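You operate a simulated robot arm through the tools that you are given. There is no shell and no other tool. Be economical: measure what you need, move in short steps, check, and stop when the job is done.

Carry out the task below with a simulated robot arm. There is one attempt and no reset: what you move stays moved.

Task
Wind the red spool half full and release the wire.
Fine: the spool on the winder's peg; guide down, dark toggle on the spool, lower half only; then push the release lever down; leave the other spools.

It is judged by the outcome, as a careful person would: the job done as asked, and still so three seconds after it is handed in. It fails if anything else is knocked over, pushed out of place, dropped, spilled or broken.

Robot
A 6-joint arm with a two-finger parallel gripper, fixed in place. Base frame: the origin is at the foot of the arm, x ahead of it, y to its left, z up; the work surface is at about z = 0.78. Units: m, degrees, N and s.
With the tool pointing down near the work surface it reaches from about 0.24 to 0.64 m from the base axis. Its first joint turns from -66.0 to 66.0 degrees. Payload 2.7 kg.
Tool frame: the origin (TCP) lies between the finger pads and is the grasp point; the fingertips stand 0.023 m ahead of it; z points along the fingers, y is the line along which they close. Largest opening 0.094 m; finger width 0.038, thickness 0.01; the body of the gripper, 0.054 by 0.096 m, starts 0.039 m behind the TCP.
Orientation is that of the tool frame in the base frame, as a unit quaternion [x, y, z, w]. With the fingers straight down and closing along the base's y, the tool's x points along the base's -x, its y along +y and its z along -z.

Tools
- The arm moves only by the tool apply_moves. Its argument "increments" is a list of rows, each an object of numbers (a shift or turn left out is 0, a gripper value left out holds the last): "dx", "dy", "dz": the shift along the tool's x, y, z in m; "ax", "ay", "az": the turn, a rotation vector about the tool's x, y, z in degrees; "hand": the gripper command, from -1 (shut) to 1 (fully open), values between in proportion. In form: [{"dx": .., "dy": .., "dz": .., "ax": .., "ay": .., "az": .., "hand": ..}, ...]. A call has 1 to 12 rows; each row is the pose to reach, as a shift and turn from the pose commanded when the call began, along the tool's axes at that moment. Rows are played at 5 a second. More than 0.05 m and 8.6 degrees between two rows, or a gripper value outside its range, and nothing of the call is played. A pose out of reach is approached as far as the arm can. The call stops where the force on the tool passes 70 N (or 10 N more than at its start, if that is more) or the arm is blocked; 0.2 s more then pass. Each finger travels about 0.045 m/s and halts on what it meets, pressing with about 22 N; the grip force reading is that of the motor and also rises with nothing between the fingers. The clock runs only during rows and for 0.2 s after the last one: add rows that repeat a pose to give the fingers time. The reply holds the time, the measured pose of the TCP, the force on the tool along the base axes, the opening and the grip force, in the units named above and with some noise, with the torque about the TCP (base axes, N m) and any sound that the robot's microphone picked up.
- Cameras (640 x 400 px; columns grow to the right, rows downward): "scene" is fixed at [0.0803, -0.4518, 1.3845]; the picture's right is [0.63, -0.78, 0.00], its down [-0.57, -0.46, -0.68] and it looks along [0.53, 0.42, -0.74] (base axes); focal length 285 px, centre (320, 200). "wrist" rides on the gripper at [0.087, 0.016, -0.075] in the tool frame; the picture's right is [-0.18, 0.98, 0.00], its down [-0.58, -0.11, -0.81] and it looks along [-0.79, -0.15, 0.59] (tool axes); focal length 243 px, centre (320, 200). There is no depth. A picture from a camera that has moved, and an enlarged one, comes with that camera's place and axes in the base frame and with its lens.
- grab_frame(camera): a new picture of that camera. The clock stands still meanwhile.
- close_up(camera, box): a new picture of the part [left, top, right, bottom] of that camera's present view, enlarged. The clock stands still meanwhile.
- close_job(): hands the job in; it is judged then, once.

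Work in short steps. Places have to be worked out from the pictures, the camera data and where the tool is seen: move nearer, look again, correct. Check each grasp and each placing, and mend what went wrong. You have 120 turns and 84 pictures in all, those below and enlarged ones among them. Open the gripper and draw the arm clear of the work before you hand the job in, unless the task says otherwise; then end with one line.

The tools are called after "Call:" as a command line: name --argument value ..., lists and objects as JSON in quotes. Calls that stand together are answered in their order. apply_moves: Moves the arm, as the interface text tells. Its arguments: {"type":"object","properties":{"increments":{"type":"array","items":{"type":"object","properties":{"dx":{"type":"number"},"dy":{"type":"number"},"dz":{"type":"number"},"ax":{"type":"number"},"ay":{"type":"number"},"az":{"type":"number"},"hand":{"type":"number"}}}}},"required":["increments"]} The other tools are called the same way: grab_frame (camera) takes a picture; close_up (camera, box) takes an enlarged picture of a part of a camera's view; close_job () hands the job in.

At the start:

```text
time_s: 0.0
tool_pos: [0.393, -0.264, 1.1476]
orientation: [0.001, 1.0, 0.001, 0.001]
wrist_force: [0.0, 0.5, 0.0]
wrist_torque: [0.01, -0.03, 0.0]
opening: 0.0941
finger_force: 0.0
```

scene: 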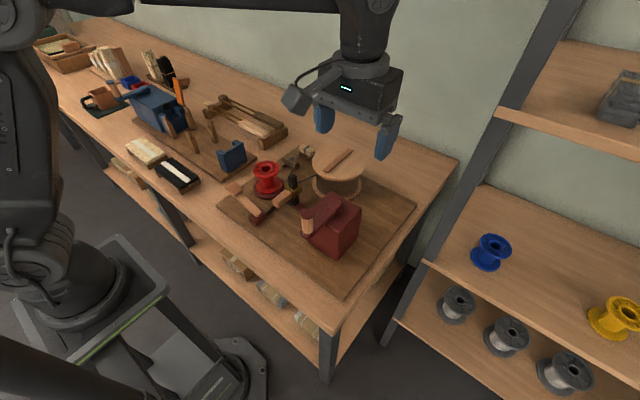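
wrist: 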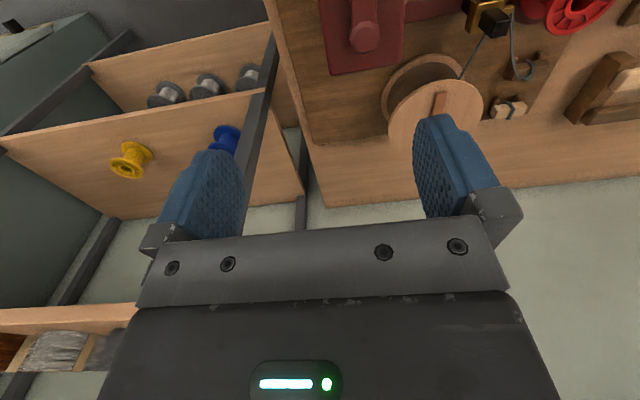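

I'll take an enlarged look at the work area to understand the winder.

Call:
close_up --camera "scene" --box '[210, 130, 420, 270]'

Call:
close_up --camera "wrist" --box '[300, 0, 640, 200]'

```text
2.86 times, centred on (315, 200) of scene
camera zoom: at [0.0803, -0.4518, 1.3845], right [0.63, -0.78, 0.0], down [-0.57, -0.46, -0.68], along [0.53, 0.42, -0.74], focal length 813 px, centre (334, 200)
```

zoom: 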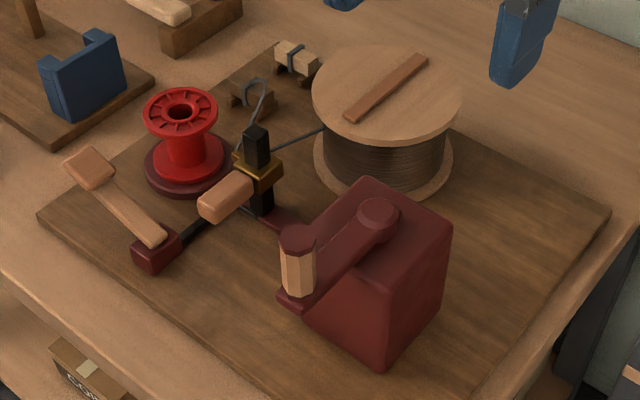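

```text
1.88 times, centred on (470, 100) of wrist
camera zoom: at [0.3058, -0.2472, 1.2205], right [0.19, 0.98, 0.0], down [0.58, -0.11, 0.81], along [0.79, -0.15, -0.59], focal length 457 px, centre (38, 388)
```

zoom: 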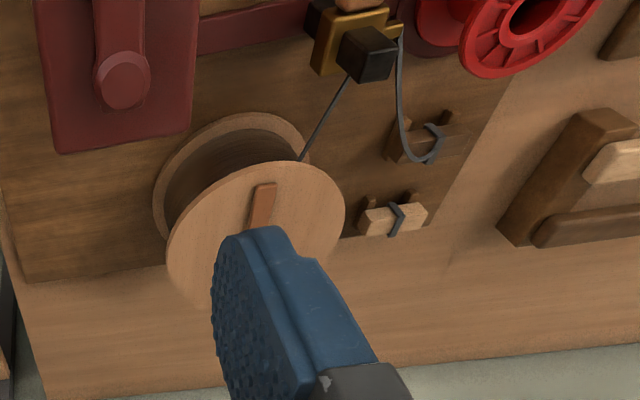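

The red spool appears to sit on the winder's turntable already; I'll move the wrist camera nearer for a good look at guide, toggles and lever.

Call:
apply_moves --increments '[{"dx": 0.009, "dy": 0.038, "dz": 0.02}, {"dx": 0.018, "dy": 0.076, "dz": 0.04}, {"dx": 0.027, "dy": 0.114, "dz": 0.06}, {"dx": 0.036, "dy": 0.152, "dz": 0.08}, {"dx": 0.045, "dy": 0.19, "dz": 0.1}, {"dx": 0.054, "dy": 0.228, "dz": 0.12}, {"dx": 0.063, "dy": 0.264, "dz": 0.14}, {"dx": 0.063, "dy": 0.264, "dz": 0.14}]'

Call:
grab_frame --camera "wrist"

Call:
grab_frame --camera "scene"

```text
time_s: 1.8
tool_pos: [0.327, -0.002, 1.0087]
orientation: [0.001, 1.0, -0.001, 0.0]
wrist_force: [-0.3, 0.4, -0.4]
wrist_torque: [0.0, -0.06, -0.02]
opening: 0.0939
finger_force: 0.0
```

```text
79 pictures are left
camera wrist: at [0.2403, 0.0151, 1.082], right [0.19, 0.98, 0.0], down [0.58, -0.11, 0.81], along [0.79, -0.15, -0.59], focal length 243 px, centre (320, 200)
```

wrist: 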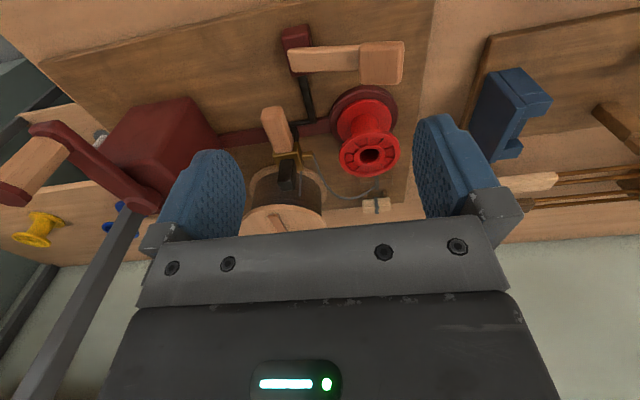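

```text
78 pictures are left
```

scene: 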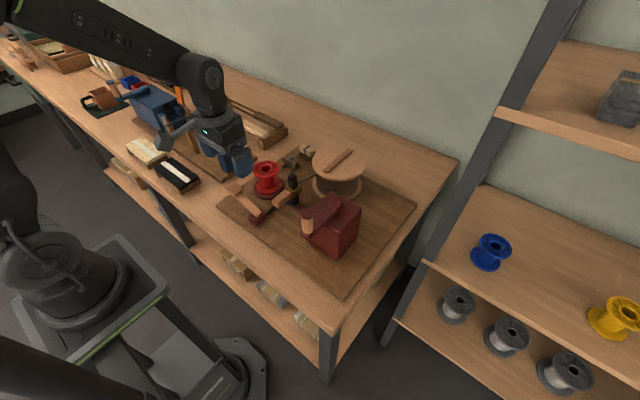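

Enlarge the winder part from both views.

Call:
close_up --camera "wrist" --box '[200, 10, 430, 230]'

Call:
close_up --camera "scene" --box '[220, 135, 330, 225]'

```text
1.82 times, centred on (315, 120) of wrist
camera zoom: at [0.2403, 0.0151, 1.082], right [0.19, 0.98, 0.0], down [0.58, -0.11, 0.81], along [0.79, -0.15, -0.59], focal length 441 px, centre (329, 346)
```

zoom: 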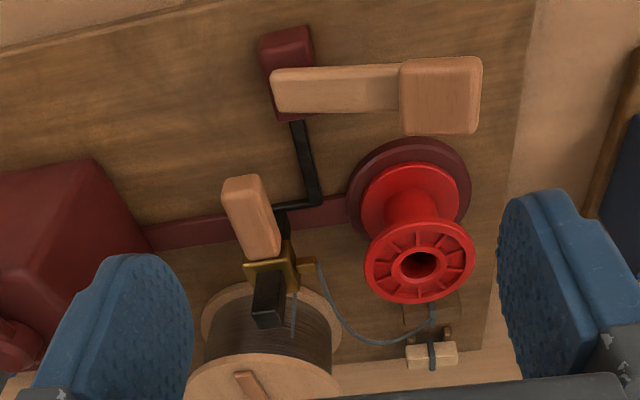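

```text
4.44 times, centred on (275, 180) of scene
camera zoom: at [0.0803, -0.4518, 1.3845], right [0.63, -0.78, 0.0], down [-0.57, -0.46, -0.68], along [0.53, 0.42, -0.74], focal length 1265 px, centre (520, 289)
```

zoom: 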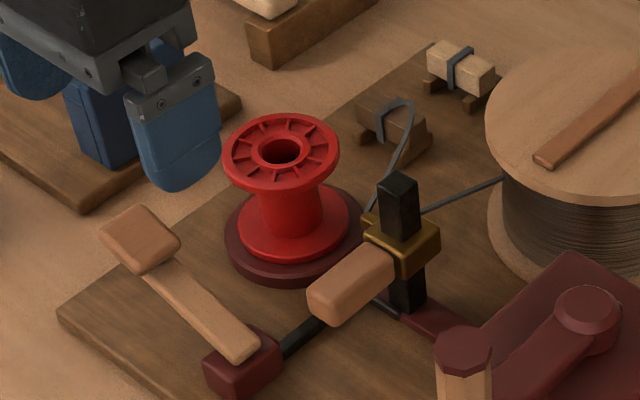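

Triangulated spool top ≈ (0.454, 0.036, 0.860). I'll move for a nearer view of the toggles, staying above the spool.

Call:
apply_moves --increments '[{"dx": -0.025, "dy": 0.035, "dz": 0.02}, {"dx": -0.05, "dy": 0.07, "dz": 0.045}, {"dx": -0.06, "dy": 0.085, "dz": 0.08}, {"dx": -0.06, "dy": 0.085, "dz": 0.08}]'

Call:
grab_frame --camera "wrist"

```text
time_s: 2.8
tool_pos: [0.3894, 0.085, 0.9252]
orientation: [0.001, 1.0, -0.001, -0.001]
wrist_force: [-0.2, -0.2, 0.6]
wrist_torque: [0.01, 0.0, -0.01]
opening: 0.0942
finger_force: 0.2
```

```text
75 pictures are left
camera wrist: at [0.3016, 0.1016, 0.9999], right [0.19, 0.98, 0.0], down [0.58, -0.11, 0.81], along [0.79, -0.15, -0.59], focal length 243 px, centre (320, 200)
```

wrist: 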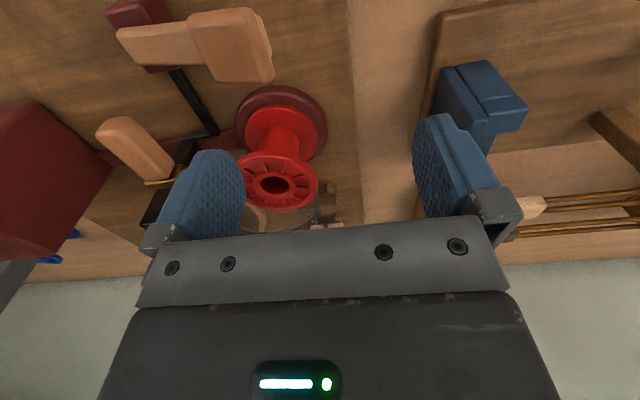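

Better seen from farther forward and higher.

Call:
apply_moves --increments '[{"dx": -0.02, "dz": -0.035}, {"dx": -0.06, "dy": -0.01, "dz": -0.06}, {"dx": -0.1, "dy": -0.015, "dz": -0.065}, {"dx": -0.115, "dy": -0.015, "dz": -0.065}, {"dx": -0.115, "dy": -0.015, "dz": -0.065}]'

Call:
close_up --camera "wrist" --box '[180, 0, 460, 180]'

```text
time_s: 4.0
tool_pos: [0.5042, 0.069, 0.9912]
orientation: [0.002, 1.0, 0.0, 0.0]
wrist_force: [0.4, -0.3, -0.2]
wrist_torque: [-0.02, 0.02, 0.02]
opening: 0.0937
finger_force: 0.0
```

```text
2.22 times, centred on (320, 90) of wrist
camera zoom: at [0.4172, 0.0859, 1.0653], right [0.19, 0.98, 0.0], down [0.58, -0.11, 0.81], along [0.79, -0.15, -0.59], focal length 539 px, centre (320, 444)
```

zoom: 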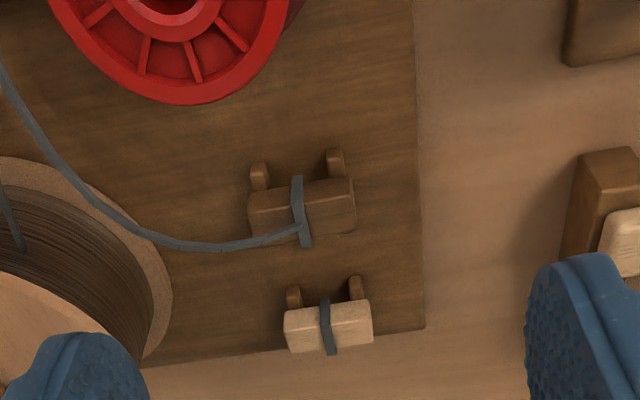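

Dark toggle carries the wire (≈(0.558, 0.050)), light one is loose. Look closer at the spool and toggle for attachment details.

Call:
close_up --camera "scene" --box '[245, 140, 320, 187]'

Call:
close_up --camera "scene" --box '[270, 165, 345, 212]'

```text
8.51 times, centred on (282, 164) of scene
camera zoom: at [0.0803, -0.4518, 1.3845], right [0.63, -0.78, 0.0], down [-0.57, -0.46, -0.68], along [0.53, 0.42, -0.74], focal length 2422 px, centre (639, 511)
```

zoom: 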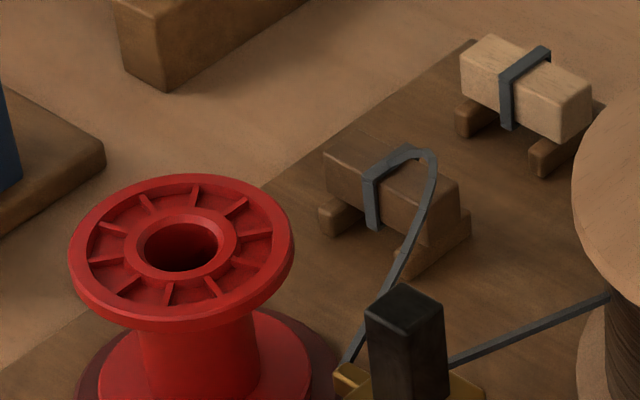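

```text
8.51 times, centred on (308, 188) of scene
camera zoom: at [0.0803, -0.4518, 1.3845], right [0.63, -0.78, 0.0], down [-0.57, -0.46, -0.68], along [0.53, 0.42, -0.74], focal length 2422 px, centre (426, 298)
```

zoom: 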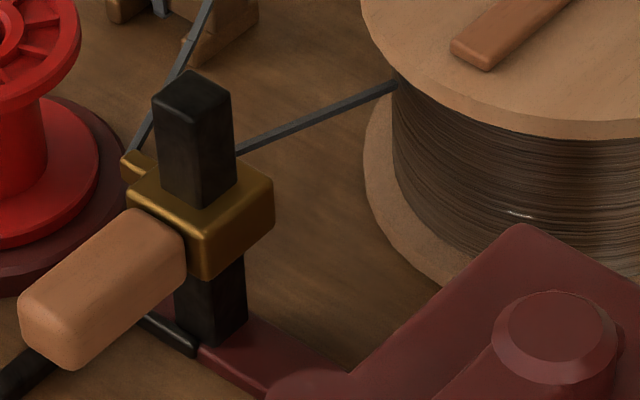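

I'll look down onto the spool from close to see the hub, peg and any notch.

Call:
apply_moves --increments '[{"dx": 0.03, "dy": -0.018, "dz": 0.01}, {"dx": 0.057, "dy": -0.035, "dz": 0.03}, {"dx": 0.057, "dy": -0.035, "dz": 0.036}]'

Call:
close_up --camera "wrist" --box '[200, 0, 440, 200]'

```text
time_s: 4.8
tool_pos: [0.4479, 0.0355, 0.9547]
orientation: [0.002, 1.0, 0.0, 0.0]
wrist_force: [1.0, 0.8, -0.2]
wrist_torque: [-0.01, 0.0, -0.01]
opening: 0.094
finger_force: 0.1
```

```text
2.00 times, centred on (320, 100) of wrist
camera zoom: at [0.3613, 0.0533, 1.0286], right [0.19, 0.98, 0.0], down [0.58, -0.11, 0.81], along [0.79, -0.15, -0.59], focal length 485 px, centre (320, 400)
```

zoom: 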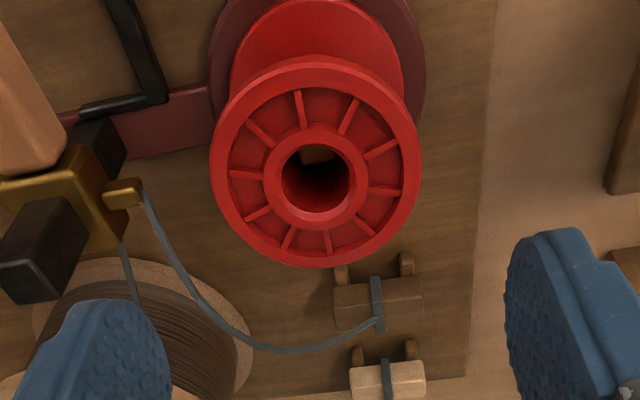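

The peg is visible in the hub, so the spool is seated. The guide handle triangulates to ≈(0.409, -0.068, 0.845); I'll go over it, open, and look before lowering.

Call:
apply_moves --increments '[{"dx": 0.015, "dy": -0.035, "hand": 1}, {"dx": 0.032, "dy": -0.07}, {"dx": 0.046, "dy": -0.103}, {"dx": 0.046, "dy": -0.103, "dz": 0.04}, {"dx": 0.046, "dy": -0.103, "dz": 0.055}, {"dx": 0.046, "dy": -0.103, "dz": 0.055}]'

Call:
grab_frame --camera "wrist"

Call:
close_up --camera "scene" --box '[220, 120, 360, 220]'

```text
time_s: 6.2
tool_pos: [0.403, -0.0668, 0.8994]
orientation: [0.001, 1.0, 0.0, 0.0]
wrist_force: [-0.2, -0.4, 0.5]
wrist_torque: [0.02, 0.01, -0.02]
opening: 0.0942
finger_force: 0.0
```

```text
70 pictures are left
camera wrist: at [0.3155, -0.0511, 0.9738], right [0.18, 0.98, 0.0], down [0.58, -0.11, 0.81], along [0.79, -0.15, -0.59], focal length 243 px, centre (320, 200)
```

wrist: 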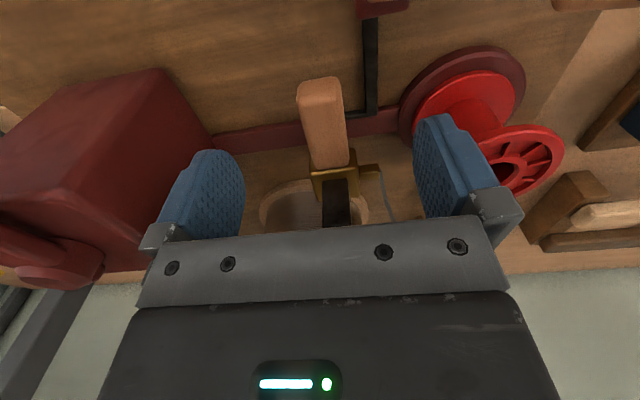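

```text
4.00 times, centred on (290, 170) of scene
camera zoom: at [0.0803, -0.4518, 1.3845], right [0.63, -0.78, 0.0], down [-0.57, -0.46, -0.68], along [0.53, 0.42, -0.74], focal length 1138 px, centre (440, 320)
```

zoom: 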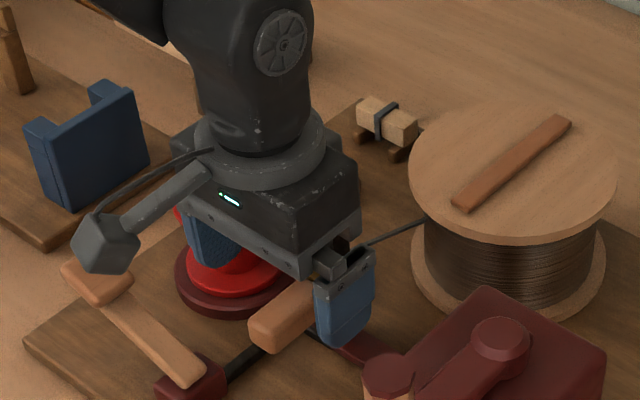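

Handle lies between the fingers. Lower to z≈0.857 and close on it.

Call:
apply_moves --increments '[{"dz": 0.022}, {"dz": 0.042}, {"dz": 0.042, "hand": -1}, {"dz": 0.042}, {"dz": 0.042}, {"dz": 0.042}, {"dz": 0.042}, {"dz": 0.042}]'

Call:
grab_frame --camera "wrist"

```text
time_s: 8.0
tool_pos: [0.4014, -0.0648, 0.8577]
orientation: [0.001, 1.0, 0.001, 0.0]
wrist_force: [0.1, 28.5, -1.0]
wrist_torque: [0.23, -0.16, -0.06]
opening: 0.0235
finger_force: 45.4
```

```text
68 pictures are left
camera wrist: at [0.3149, -0.0487, 0.9323], right [0.18, 0.98, 0.0], down [0.58, -0.11, 0.81], along [0.79, -0.15, -0.59], focal length 243 px, centre (320, 200)
```

wrist: 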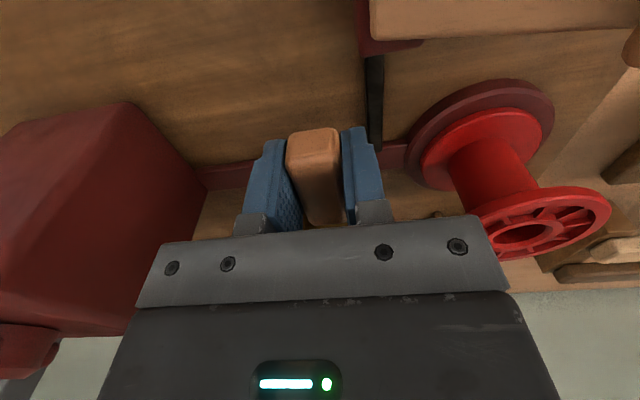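

Gripped (0.0235 wide); there is some side load, so shift 3 mm to +y and press down in small steps.

Call:
apply_moves --increments '[{"dy": 0.003}, {"dy": 0.003, "dz": 0.005}, {"dy": 0.003, "dz": 0.01}, {"dy": 0.003, "dz": 0.015}]'

```text
time_s: 8.8
tool_pos: [0.4023, -0.0647, 0.8561]
orientation: [0.001, 1.0, 0.0, 0.002]
wrist_force: [-16.0, 4.7, 16.4]
wrist_torque: [0.36, -1.4, 0.08]
opening: 0.0236
finger_force: 45.1
stopped in row 3: the force on the tool passed its limit at 85 N (the readings are from after the stop); the commanded pose is now the measured one
```

The handle didn't yield to a straight push at 85 N. Look closely before trying otherwise.

Call:
close_up --camera "scene" --box '[250, 160, 340, 220]'

Call:
close_up --camera "wrist" --box '[220, 0, 460, 230]'

```text
6.67 times, centred on (295, 190) of scene
camera zoom: at [0.0796, -0.4517, 1.3846], right [0.63, -0.78, 0.0], down [-0.57, -0.46, -0.68], along [0.53, 0.42, -0.73], focal length 1897 px, centre (487, 267)
```

zoom: 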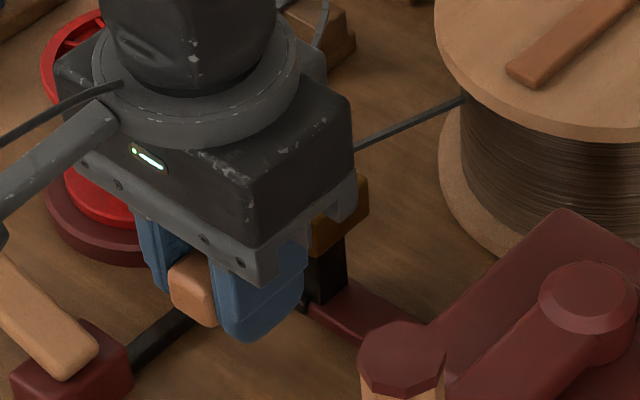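

```text
1.74 times, centred on (340, 115) of wrist
camera zoom: at [0.315, -0.0485, 0.9297], right [0.18, 0.98, 0.0], down [0.58, -0.11, 0.81], along [0.79, -0.15, -0.59], focal length 422 px, centre (285, 348)
```

zoom: 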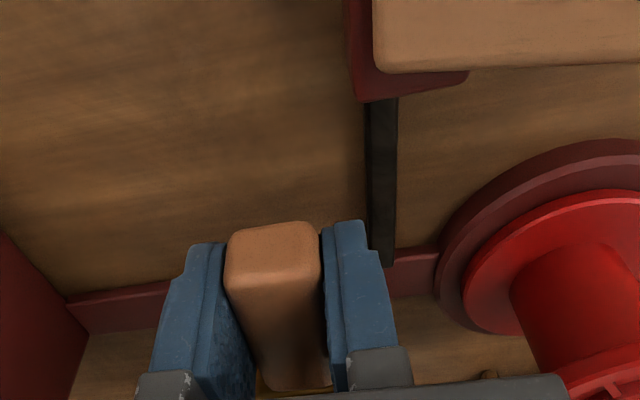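

Perhaps it is heavily damped: try very slow pushing (1 mm per row).

Call:
apply_moves --increments '[{"dz": 0.001}, {"dz": 0.002}, {"dz": 0.003}, {"dz": 0.004}, {"dz": 0.005}]'

```text
time_s: 9.4
tool_pos: [0.4028, -0.0653, 0.8556]
orientation: [0.001, 1.0, 0.0, 0.001]
wrist_force: [-15.0, 4.0, 15.7]
wrist_torque: [0.26, -1.37, 0.06]
opening: 0.0237
finger_force: 44.9
stopped in row 3: the force on the tool passed its limit at 75 N (the readings are from after the stop); the commanded pose is now the measured one
```

The torque pattern suggests the gripper body is hitting the post top. I'll let go, rise, and press the handle's outer part with closed fingertips instead.

Call:
apply_moves --increments '[{"dz": -0.001, "hand": 0}, {"dz": -0.001}, {"dz": -0.001}, {"dz": -0.03}, {"dx": 0.014, "dz": -0.04}, {"dx": 0.014, "dy": -0.002, "dz": -0.04, "hand": -1}, {"dx": 0.014, "dy": -0.002, "dz": -0.04}, {"dx": 0.014, "dy": -0.002, "dz": -0.04}, {"dx": 0.014, "dy": -0.002, "dz": -0.04}, {"dx": 0.014, "dy": -0.002, "dz": -0.04}, {"dx": 0.014, "dy": -0.002, "dz": -0.04}]'

Call:
close_up --camera "scene" --box '[250, 160, 340, 220]'

```text
time_s: 11.8
tool_pos: [0.3886, -0.066, 0.8942]
orientation: [0.001, 1.0, 0.0, 0.001]
wrist_force: [-0.2, -0.1, 0.9]
wrist_torque: [0.0, -0.03, 0.01]
opening: 0.0
finger_force: 22.2
```

```text
6.67 times, centred on (295, 190) of scene
camera zoom: at [0.0803, -0.4518, 1.3845], right [0.63, -0.78, 0.0], down [-0.57, -0.46, -0.68], along [0.53, 0.42, -0.74], focal length 1897 px, centre (487, 267)
```

zoom: 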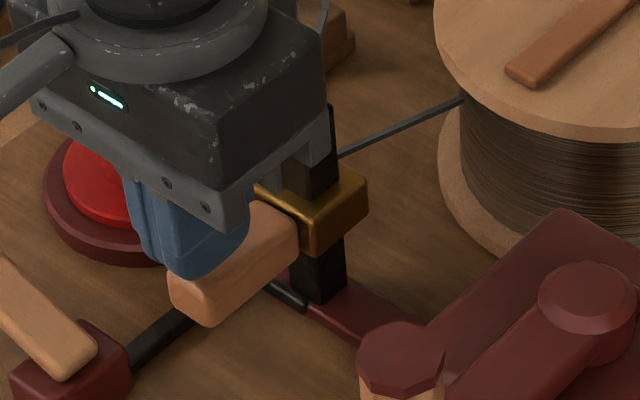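

Closed fingertips are over the handle. Press down in small steps.

Call:
apply_moves --increments '[{"dz": 0.01}, {"dz": 0.016}, {"dz": 0.02}, {"dz": 0.024}, {"dz": 0.028}]'

```text
time_s: 13.0
tool_pos: [0.3888, -0.0669, 0.8667]
orientation: [0.001, 1.0, 0.0, 0.001]
wrist_force: [-0.3, -0.1, -0.3]
wrist_torque: [0.0, -0.01, 0.02]
opening: 0.0
finger_force: 21.9
```

Call:
close_up --camera "scene" --box '[250, 160, 340, 220]'

Call:
grab_frame --camera "wrist"

```text
6.67 times, centred on (295, 190) of scene
camera zoom: at [0.0803, -0.4518, 1.3845], right [0.63, -0.78, 0.0], down [-0.57, -0.46, -0.68], along [0.53, 0.42, -0.74], focal length 1897 px, centre (487, 267)
```

zoom: 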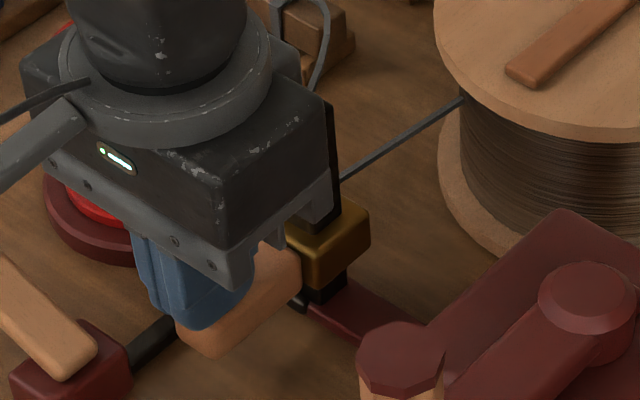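

```text
63 pictures are left
camera wrist: at [0.3015, -0.0498, 0.9409], right [0.19, 0.98, 0.0], down [0.58, -0.11, 0.81], along [0.79, -0.15, -0.59], focal length 243 px, centre (320, 200)
```

wrist: 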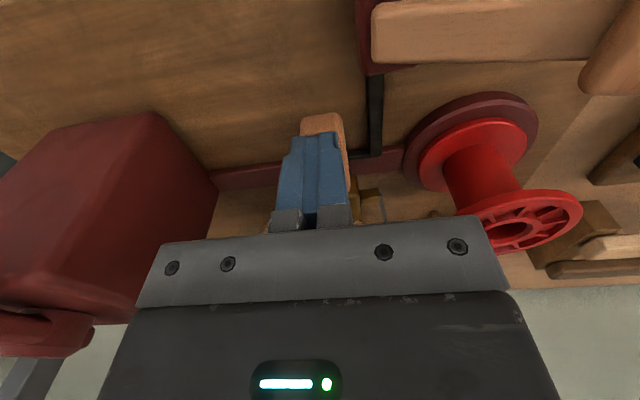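

The guide slides down easily under the fingers. Continue.

Call:
apply_moves --increments '[{"dz": 0.004}, {"dz": 0.008}, {"dz": 0.012}, {"dz": 0.016}, {"dz": 0.02}]'

Call:
close_up --camera "scene" --box '[250, 160, 340, 220]'

```text
time_s: 13.9
tool_pos: [0.3893, -0.0665, 0.8587]
orientation: [-0.001, 1.0, 0.0, 0.001]
wrist_force: [-13.3, 3.8, 32.9]
wrist_torque: [0.08, 0.42, -0.04]
opening: 0.0
finger_force: 22.1
stopped in row 4: the force on the tool passed its limit at 79 N (the readings are from after the stop); the commanded pose is now the measured one
```

```text
6.67 times, centred on (295, 190) of scene
camera zoom: at [0.0796, -0.4516, 1.3846], right [0.63, -0.78, 0.0], down [-0.57, -0.46, -0.68], along [0.53, 0.42, -0.73], focal length 1897 px, centre (487, 267)
```

zoom: 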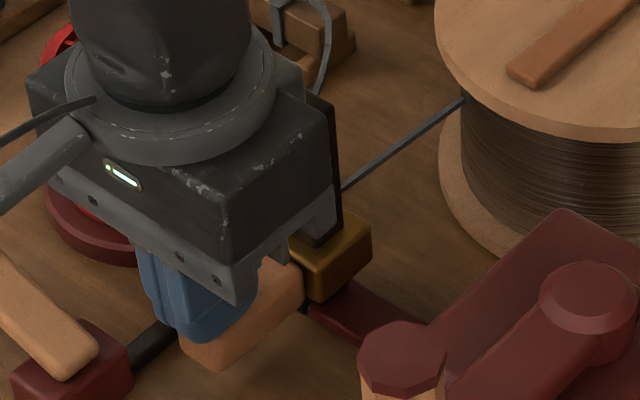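

The load is now at the fingertips: the guide has bottomed out. Raise and check it stays down.

Call:
apply_moves --increments '[{"dz": -0.03}, {"dz": -0.07}, {"dx": 0.03, "dz": -0.11}, {"dx": 0.03, "dz": -0.11}]'

Call:
close_up --camera "scene" --box '[240, 130, 345, 220]'

Call:
grab_frame --camera "wrist"

```text
time_s: 14.9
tool_pos: [0.3593, -0.0652, 0.9659]
orientation: [0.0, 1.0, 0.0, 0.002]
wrist_force: [-0.2, -0.4, -0.1]
wrist_torque: [-0.02, -0.01, 0.04]
opening: 0.0
finger_force: 21.9
```

```text
4.44 times, centred on (292, 175) of scene
camera zoom: at [0.0803, -0.4518, 1.3845], right [0.63, -0.78, 0.0], down [-0.57, -0.46, -0.68], along [0.53, 0.42, -0.74], focal length 1265 px, centre (442, 311)
```

zoom: 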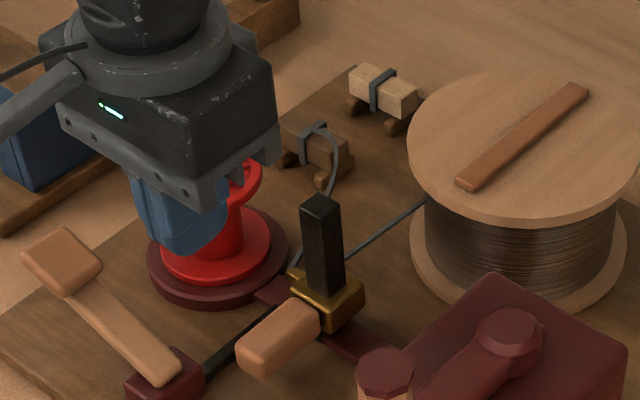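

```text
60 pictures are left
camera wrist: at [0.272, -0.0489, 1.04], right [0.18, 0.98, 0.0], down [0.58, -0.11, 0.81], along [0.79, -0.15, -0.59], focal length 243 px, centre (320, 200)
```

wrist: 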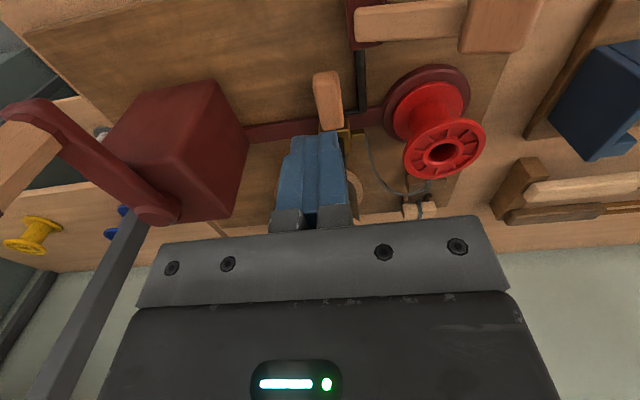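

Guide stays down. Now move over the dark toggle at height, turning 90° so the fingers close along x, opening the hand.

Call:
apply_moves --increments '[{"dx": -0.0166, "dy": 0.0114, "dz": -0.02, "az": 7.5, "hand": 1}, {"dx": -0.0332, "dy": 0.0228, "dz": -0.02, "az": 15}, {"dx": -0.0498, "dy": 0.0342, "dz": -0.02, "az": 22.5}, {"dx": -0.0664, "dy": 0.0456, "dz": -0.02, "az": 30}, {"dx": -0.083, "dy": 0.057, "dz": -0.02, "az": 37.5}, {"dx": -0.0996, "dy": 0.0684, "dz": -0.02, "az": 45}, {"dx": -0.1162, "dy": 0.0798, "dz": -0.02, "az": 52.5}, {"dx": -0.1328, "dy": 0.0912, "dz": -0.02, "az": 60}, {"dx": -0.1494, "dy": 0.1026, "dz": -0.02, "az": 67.5}, {"dx": -0.166, "dy": 0.114, "dz": -0.02, "az": 75}, {"dx": -0.1826, "dy": 0.1254, "dz": -0.02, "az": 82.5}, {"dx": -0.199, "dy": 0.137, "dz": -0.02, "az": 90}]'

Call:
grab_frame --camera "wrist"

Call:
grab_frame --camera "scene"

```text
time_s: 17.5
tool_pos: [0.5574, 0.0697, 0.9888]
orientation: [0.708, 0.706, 0.002, 0.002]
wrist_force: [-0.1, 1.2, 0.2]
wrist_torque: [0.01, -0.01, 0.0]
opening: 0.0938
finger_force: 0.1
```

```text
59 pictures are left
camera wrist: at [0.5729, 0.1559, 1.0628], right [0.98, -0.19, 0.01], down [-0.11, -0.58, 0.81], along [-0.15, -0.79, -0.59], focal length 243 px, centre (320, 200)
```

wrist: 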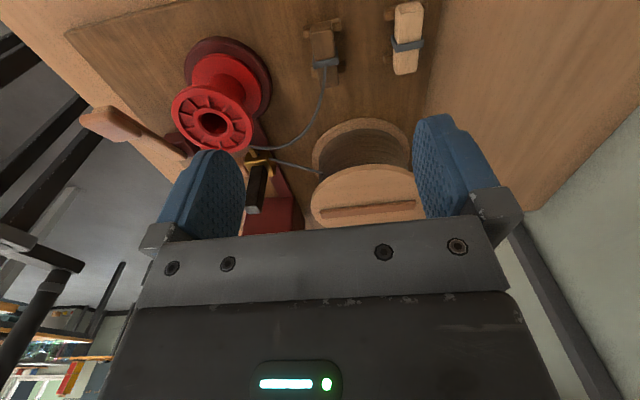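

```text
58 pictures are left
```

scene: 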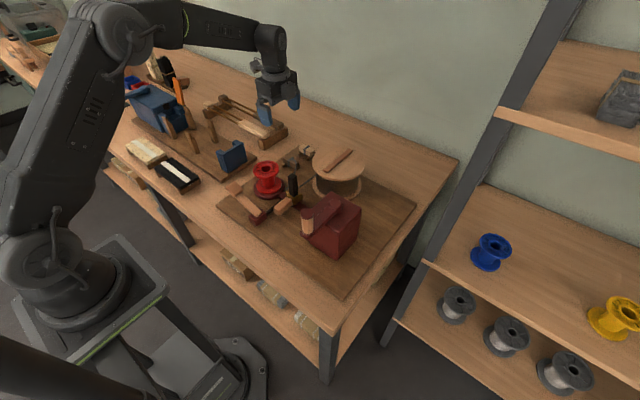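

Call:
close_up --camera "wrist" --box '[240, 0, 440, 130]'

```text
3.08 times, centred on (340, 65) of wrist
camera zoom: at [0.5729, 0.1559, 1.0628], right [0.98, -0.19, 0.01], down [-0.11, -0.58, 0.81], along [-0.15, -0.79, -0.59], focal length 746 px, centre (258, 615)
```

zoom: 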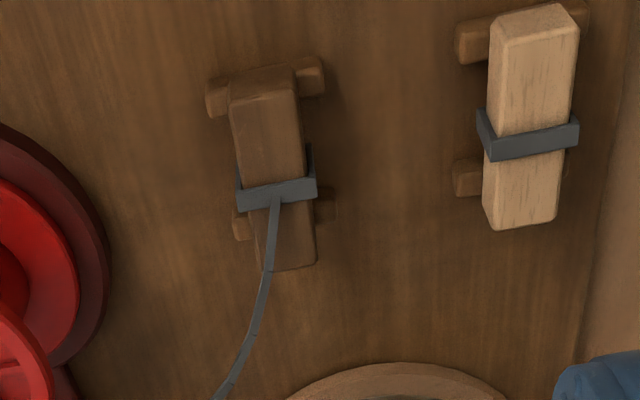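

Toggle spans y 0.022–0.074 at x≈0.5585, band at y≈0.048. Descend to z≈0.832 with fingers about 0.065 open, gripping the +y half clear of the band.

Call:
apply_moves --increments '[{"dy": 0.001, "dx": 0.001, "dz": 0.04, "hand": 0.4}, {"dy": 0.001, "dx": 0.001, "dz": 0.08}, {"dy": 0.001, "dx": 0.001, "dz": 0.115}, {"dy": 0.001, "dx": 0.001, "dz": 0.135}, {"dy": 0.001, "dx": 0.001, "dz": 0.135}]'

Call:
grab_frame --camera "wrist"

Call:
close_up --camera "scene" --box '[250, 120, 340, 180]'

```text
time_s: 18.7
tool_pos: [0.5599, 0.0713, 0.8536]
orientation: [0.707, 0.707, 0.002, 0.002]
wrist_force: [-0.1, -0.4, -0.2]
wrist_torque: [0.04, 0.01, -0.01]
opening: 0.0658
finger_force: 0.0
```

```text
56 pictures are left
camera wrist: at [0.5752, 0.1573, 0.9276], right [0.98, -0.18, 0.0], down [-0.11, -0.58, 0.81], along [-0.15, -0.79, -0.59], focal length 243 px, centre (320, 200)
```

wrist: 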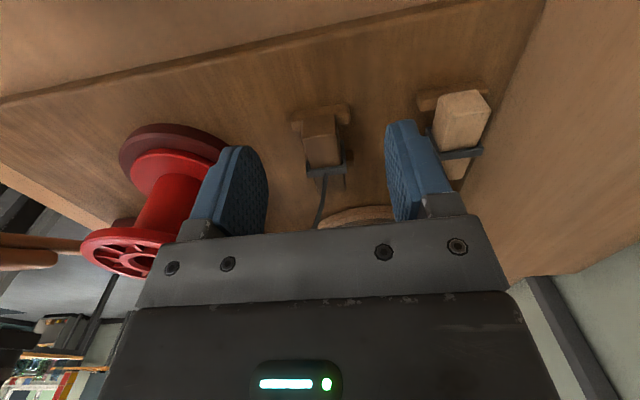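

```text
6.67 times, centred on (295, 150) of scene
camera zoom: at [0.0803, -0.4518, 1.3845], right [0.63, -0.78, 0.0], down [-0.57, -0.46, -0.68], along [0.53, 0.42, -0.74], focal length 1897 px, centre (487, 533)
```

zoom: 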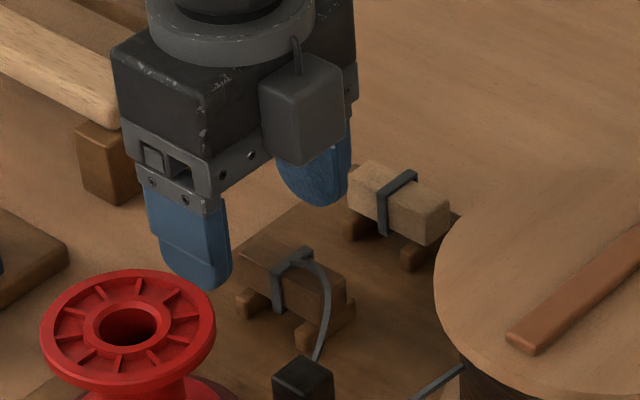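

Alignment good. Lower to z≈0.831 and close gently.

Call:
apply_moves --increments '[{"dz": 0.01}, {"dz": 0.018}, {"dz": 0.023}, {"dz": 0.023, "hand": -1}, {"dz": 0.023}, {"dz": 0.023}, {"dz": 0.023}, {"dz": 0.023}]'

Call:
grab_frame --camera "wrist"

Call:
close_up --camera "scene" --box '[250, 120, 340, 180]'

```text
time_s: 20.5
tool_pos: [0.5604, 0.0707, 0.8294]
orientation: [0.707, 0.707, 0.001, 0.002]
wrist_force: [0.8, 0.6, -0.5]
wrist_torque: [-0.03, 0.03, -0.02]
opening: 0.0187
finger_force: 22.0
```

```text
54 pictures are left
camera wrist: at [0.5756, 0.1578, 0.904], right [0.98, -0.18, 0.0], down [-0.11, -0.58, 0.81], along [-0.15, -0.79, -0.59], focal length 243 px, centre (320, 200)
```

wrist: 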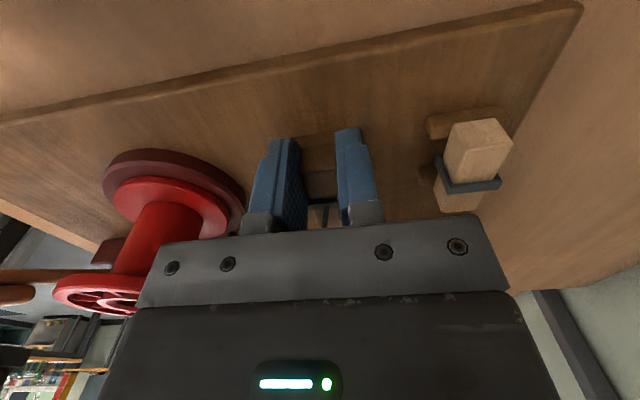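

```text
6.67 times, centred on (295, 150) of scene
camera zoom: at [0.0803, -0.4518, 1.3845], right [0.63, -0.78, 0.0], down [-0.57, -0.46, -0.68], along [0.53, 0.42, -0.74], focal length 1897 px, centre (487, 533)
```

zoom: 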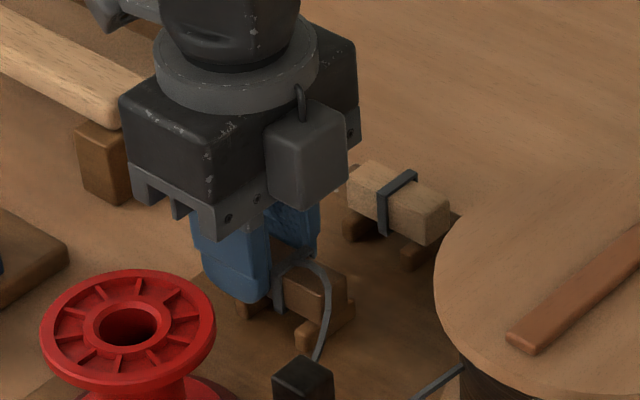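

Grip holds at 0.0187 m, with the band free. Lift 4 cm and check.

Call:
apply_moves --increments '[{"dz": -0.01}, {"dz": -0.02}, {"dz": -0.03}, {"dz": -0.04}, {"dz": -0.04}]'

Call:
close_up --camera "scene" --box '[240, 120, 345, 195]'

```text
time_s: 21.7
tool_pos: [0.5598, 0.071, 0.8688]
orientation: [0.707, 0.707, 0.001, 0.002]
wrist_force: [-0.2, 0.4, -0.2]
wrist_torque: [0.01, 0.03, 0.01]
opening: 0.0187
finger_force: 22.5
```

```text
5.33 times, centred on (292, 158) of scene
camera zoom: at [0.0803, -0.4518, 1.3845], right [0.63, -0.78, 0.0], down [-0.57, -0.46, -0.68], along [0.53, 0.42, -0.74], focal length 1518 px, centre (467, 427)
```

zoom: 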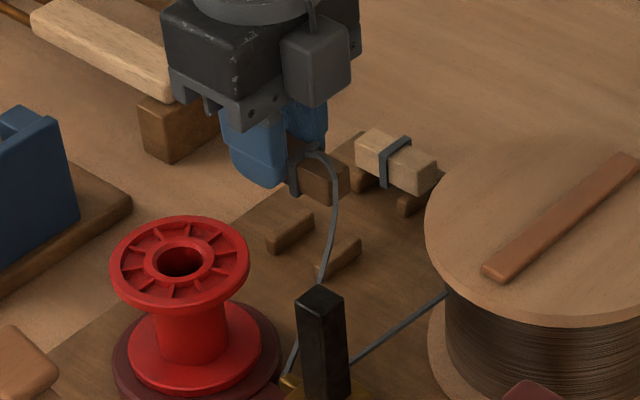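

Toggle is held, wire follows. Move it round to the +y side of the spool, keeping clear of the spool and the blue bracket.

Call:
apply_moves --increments '[{"dx": 0.03, "dz": -0.006}, {"dx": 0.057, "dz": -0.006}, {"dx": 0.057, "dy": -0.036, "dz": -0.006}, {"dx": 0.057, "dy": -0.072, "dz": -0.006}, {"dx": 0.057, "dy": -0.106, "dz": -0.006}, {"dx": 0.057, "dy": -0.106, "dz": -0.006}]'

Call:
close_up --camera "scene" --box '[200, 110, 345, 210]'

Call:
grab_frame --camera "wrist"

```text
time_s: 23.1
tool_pos: [0.4521, 0.1266, 0.8771]
orientation: [0.708, 0.706, 0.002, 0.002]
wrist_force: [-0.1, 0.2, 0.0]
wrist_torque: [0.0, -0.04, 0.01]
opening: 0.0189
finger_force: 21.8
```

```text
4.00 times, centred on (272, 160) of scene
camera zoom: at [0.0803, -0.4518, 1.3845], right [0.63, -0.78, 0.0], down [-0.57, -0.46, -0.68], along [0.53, 0.42, -0.74], focal length 1138 px, centre (510, 360)
```

zoom: 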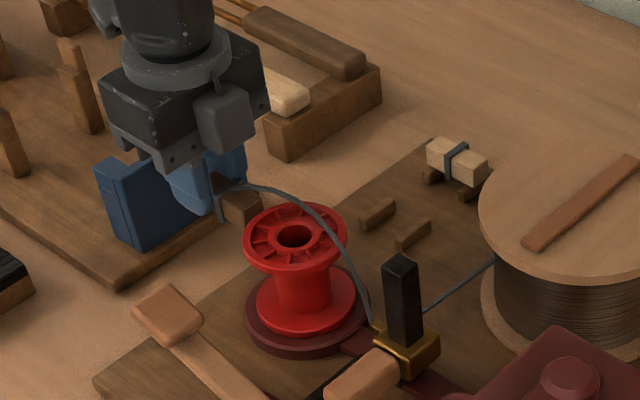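

```text
50 pictures are left
camera wrist: at [0.4684, 0.2136, 0.9512], right [0.98, -0.19, 0.0], down [-0.11, -0.58, 0.81], along [-0.15, -0.79, -0.59], focal length 243 px, centre (320, 200)
```

wrist: 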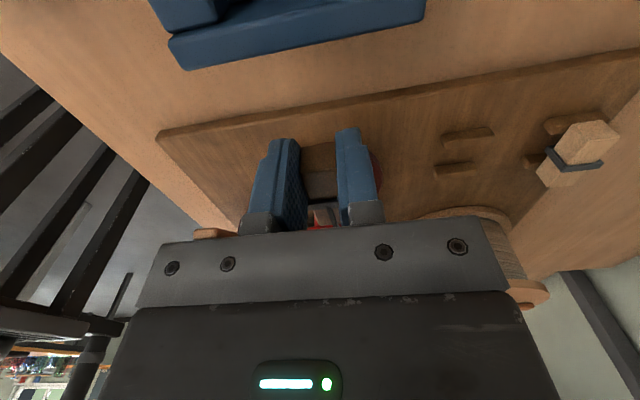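

Bracket top ≈0.87 and camera stays ≈0.915, so there's room. Lower the toggle to between the flanges (TCP ≈0.843).

Call:
apply_moves --increments '[{"dz": 0.01, "dy": 0.002}, {"dz": 0.02, "dy": 0.002}, {"dz": 0.028, "dy": 0.002}, {"dz": 0.034, "dy": 0.002}, {"dz": 0.034, "dy": 0.002}]'

Call:
close_up --camera "scene" --box '[220, 130, 310, 200]'

```text
time_s: 24.3
tool_pos: [0.456, 0.1274, 0.8418]
orientation: [0.707, 0.707, 0.002, 0.002]
wrist_force: [-0.6, 0.3, -0.8]
wrist_torque: [0.0, 0.02, -0.03]
opening: 0.0189
finger_force: 22.1
```

```text
5.71 times, centred on (265, 165) of scene
camera zoom: at [0.0803, -0.4518, 1.3845], right [0.63, -0.78, 0.0], down [-0.57, -0.46, -0.68], along [0.53, 0.42, -0.74], focal length 1626 px, centre (634, 400)
```

zoom: 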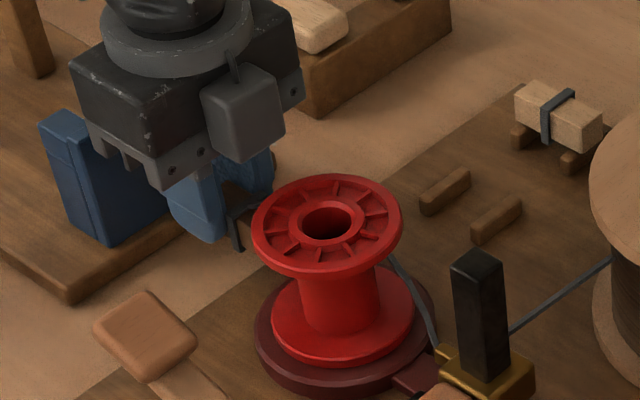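

There's a box on the gripper's front side ≈3 cm above TCP; clearance over the spool top is small, so I raise 6 mm and approach the core slowly.

Call:
apply_moves --increments '[{"dz": -0.006}, {"dx": -0.005, "dy": -0.001, "dz": -0.006}, {"dx": -0.01, "dy": -0.001, "dz": -0.006}, {"dx": -0.014, "dy": -0.001, "dz": -0.006}, {"dx": -0.018, "dy": -0.001, "dz": -0.006}, {"dx": -0.018, "dy": -0.001, "dz": -0.006}]'

Call:
close_up --camera "scene" --box '[220, 130, 310, 200]'

Call:
grab_frame --camera "wrist"

```text
time_s: 25.7
tool_pos: [0.455, 0.1107, 0.8466]
orientation: [0.707, 0.707, 0.002, 0.002]
wrist_force: [0.0, -0.6, -0.1]
wrist_torque: [0.01, 0.02, 0.01]
opening: 0.0191
finger_force: 22.3
```

```text
5.71 times, centred on (265, 165) of scene
camera zoom: at [0.0803, -0.4518, 1.3845], right [0.63, -0.78, 0.0], down [-0.57, -0.46, -0.68], along [0.53, 0.42, -0.74], focal length 1626 px, centre (634, 400)
```

zoom: 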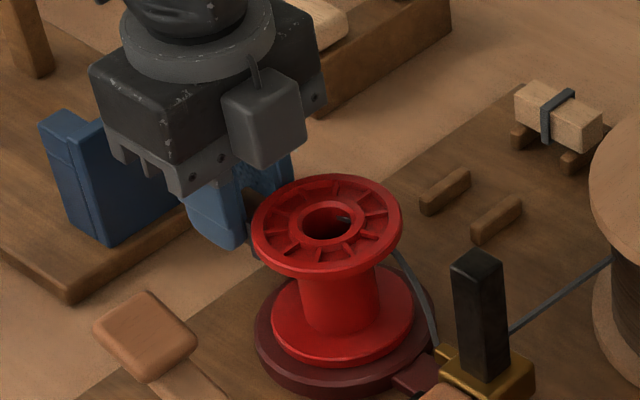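

```text
47 pictures are left
camera wrist: at [0.4702, 0.1968, 0.9214], right [0.98, -0.18, 0.0], down [-0.11, -0.58, 0.81], along [-0.15, -0.79, -0.59], focal length 243 px, centre (320, 200)
```

wrist: 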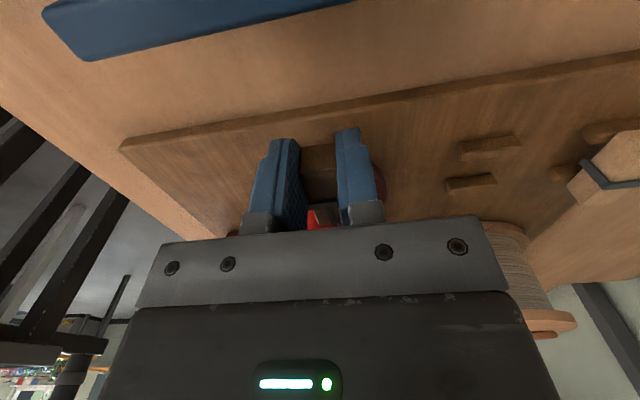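

Continue toward the core in 2–3 mm steps until contact.

Call:
apply_moves --increments '[{"dx": -0.003}, {"dx": -0.005}, {"dx": -0.007}, {"dx": -0.009}, {"dx": -0.011}, {"dx": -0.011}]'

Call:
close_up --camera "scene" --box '[220, 130, 310, 200]'

```text
time_s: 27.1
tool_pos: [0.4554, 0.0998, 0.8476]
orientation: [0.707, 0.707, 0.002, 0.002]
wrist_force: [0.5, 8.4, 0.1]
wrist_torque: [0.11, 0.0, 0.0]
opening: 0.0188
finger_force: 22.2
```

```text
5.71 times, centred on (265, 165) of scene
camera zoom: at [0.0803, -0.4516, 1.3846], right [0.63, -0.78, 0.0], down [-0.57, -0.46, -0.68], along [0.53, 0.42, -0.74], focal length 1626 px, centre (634, 400)
```

zoom: 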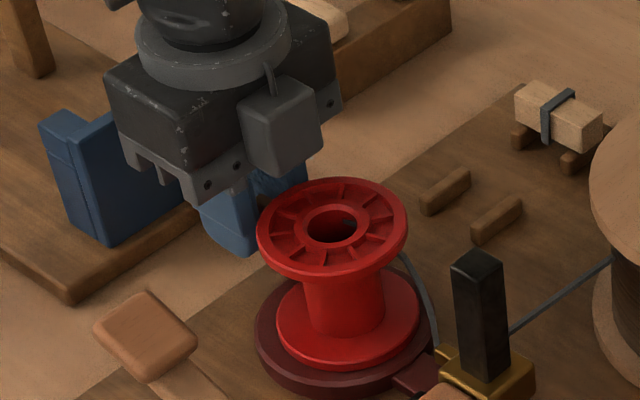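

Contact at 8 N nudged the spool ~3 mm (free play on the peg) and no latch sound came. I back off, rise, and inspect the spool's hub for where the toggle belongs.

Call:
apply_moves --increments '[{"dx": 0.01}, {"dx": 0.03}, {"dx": 0.03, "dz": -0.04}, {"dx": 0.03, "dz": -0.08}, {"dx": 0.03, "dz": -0.115}, {"dx": 0.0, "dz": -0.115}, {"dx": -0.02, "dz": -0.115}, {"dx": -0.02, "dz": -0.115}]'

Call:
grab_frame --camera "wrist"

Call:
close_up --camera "scene" --box '[235, 145, 305, 200]'

```text
time_s: 28.9
tool_pos: [0.4549, 0.0799, 0.9639]
orientation: [0.707, 0.707, 0.001, 0.001]
wrist_force: [0.1, 1.1, -0.9]
wrist_torque: [0.0, -0.01, -0.02]
opening: 0.0191
finger_force: 22.5
```

```text
45 pictures are left
camera wrist: at [0.4703, 0.167, 1.0382], right [0.98, -0.18, 0.0], down [-0.11, -0.58, 0.81], along [-0.15, -0.79, -0.59], focal length 243 px, centre (320, 200)
```

wrist: 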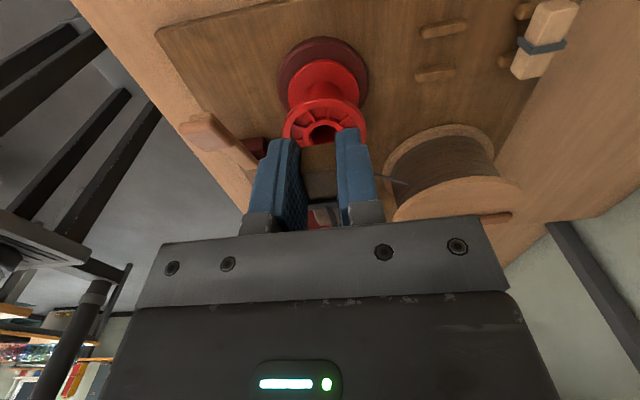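

```text
7.27 times, centred on (270, 172) of scene
camera zoom: at [0.0803, -0.4518, 1.3845], right [0.63, -0.78, 0.0], down [-0.57, -0.46, -0.68], along [0.53, 0.42, -0.74], focal length 2070 px, centre (684, 400)
```

zoom: 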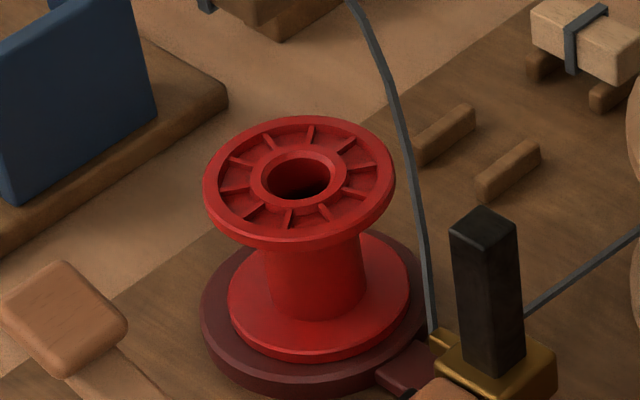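

The peg top does show centred in the hub, so the spool is on it. I'll try resting the toggle flat across the spool top, centred over the hub – stable and reversible – lowering with force checks.

Call:
apply_moves --increments '[{"dx": -0.022, "dz": 0.02}, {"dx": -0.022, "dz": 0.05}, {"dx": -0.022, "dz": 0.058}, {"dx": -0.022, "dz": 0.062}, {"dx": -0.022, "dz": 0.062}]'

Call:
close_up --camera "scene" --box '[220, 120, 320, 200]'

```text
time_s: 30.1
tool_pos: [0.4551, 0.0567, 0.9006]
orientation: [0.708, 0.707, 0.002, 0.002]
wrist_force: [-0.3, 0.5, -0.2]
wrist_torque: [-0.02, -0.01, 0.04]
opening: 0.0192
finger_force: 21.6
```

```text
5.00 times, centred on (270, 160) of scene
camera zoom: at [0.0803, -0.4518, 1.3845], right [0.63, -0.78, 0.0], down [-0.57, -0.46, -0.68], along [0.53, 0.42, -0.74], focal length 1423 px, centre (570, 400)
```

zoom: 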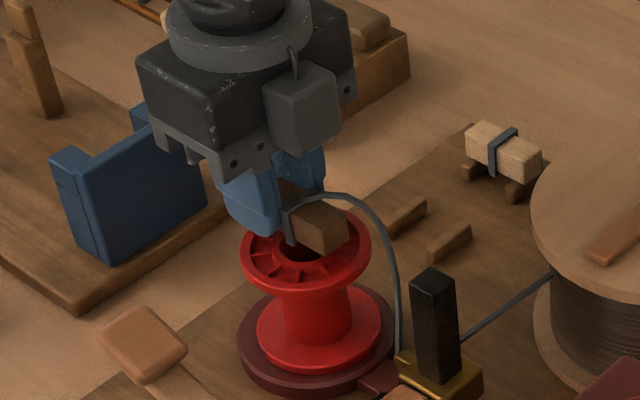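

Well centred over the hub. Lower in small steps until contact.

Call:
apply_moves --increments '[{"dz": 0.002}, {"dz": 0.004}, {"dz": 0.006}, {"dz": 0.008}, {"dz": 0.008}]'

```text
time_s: 31.3
tool_pos: [0.4554, 0.0578, 0.8957]
orientation: [0.707, 0.708, 0.003, 0.003]
wrist_force: [-10.1, -1.2, 32.8]
wrist_torque: [-0.44, 0.46, -0.12]
opening: 0.0191
finger_force: 21.2
```

Resting on the spool (contact at z≈0.896). Ease off and open slightly, listening for a latch.

Call:
apply_moves --increments '[{"dz": -0.0025}, {"dz": -0.0025, "hand": -0.4}, {"dz": -0.0025}, {"dz": -0.0025}]'

Call:
close_up --camera "scene" --box '[230, 140, 310, 200]'

```text
time_s: 32.3
tool_pos: [0.4541, 0.0572, 0.8959]
orientation: [0.707, 0.708, 0.002, 0.003]
wrist_force: [5.0, 2.5, 9.4]
wrist_torque: [0.0, -0.01, 0.04]
opening: 0.0264
finger_force: 0.1
```

```text
6.67 times, centred on (270, 170) of scene
camera zoom: at [0.0803, -0.4517, 1.3845], right [0.63, -0.78, 0.0], down [-0.57, -0.46, -0.68], along [0.53, 0.42, -0.74], focal length 1897 px, centre (653, 400)
```

zoom: 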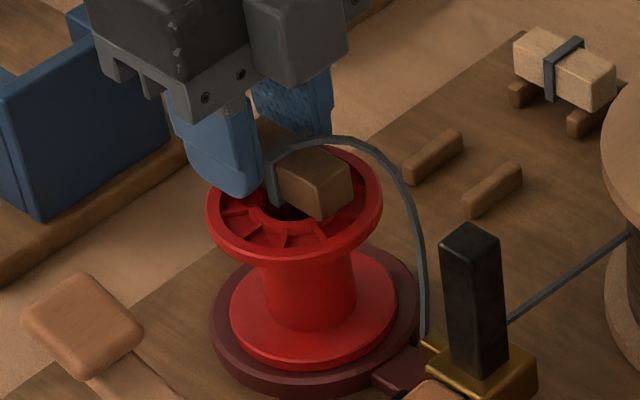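

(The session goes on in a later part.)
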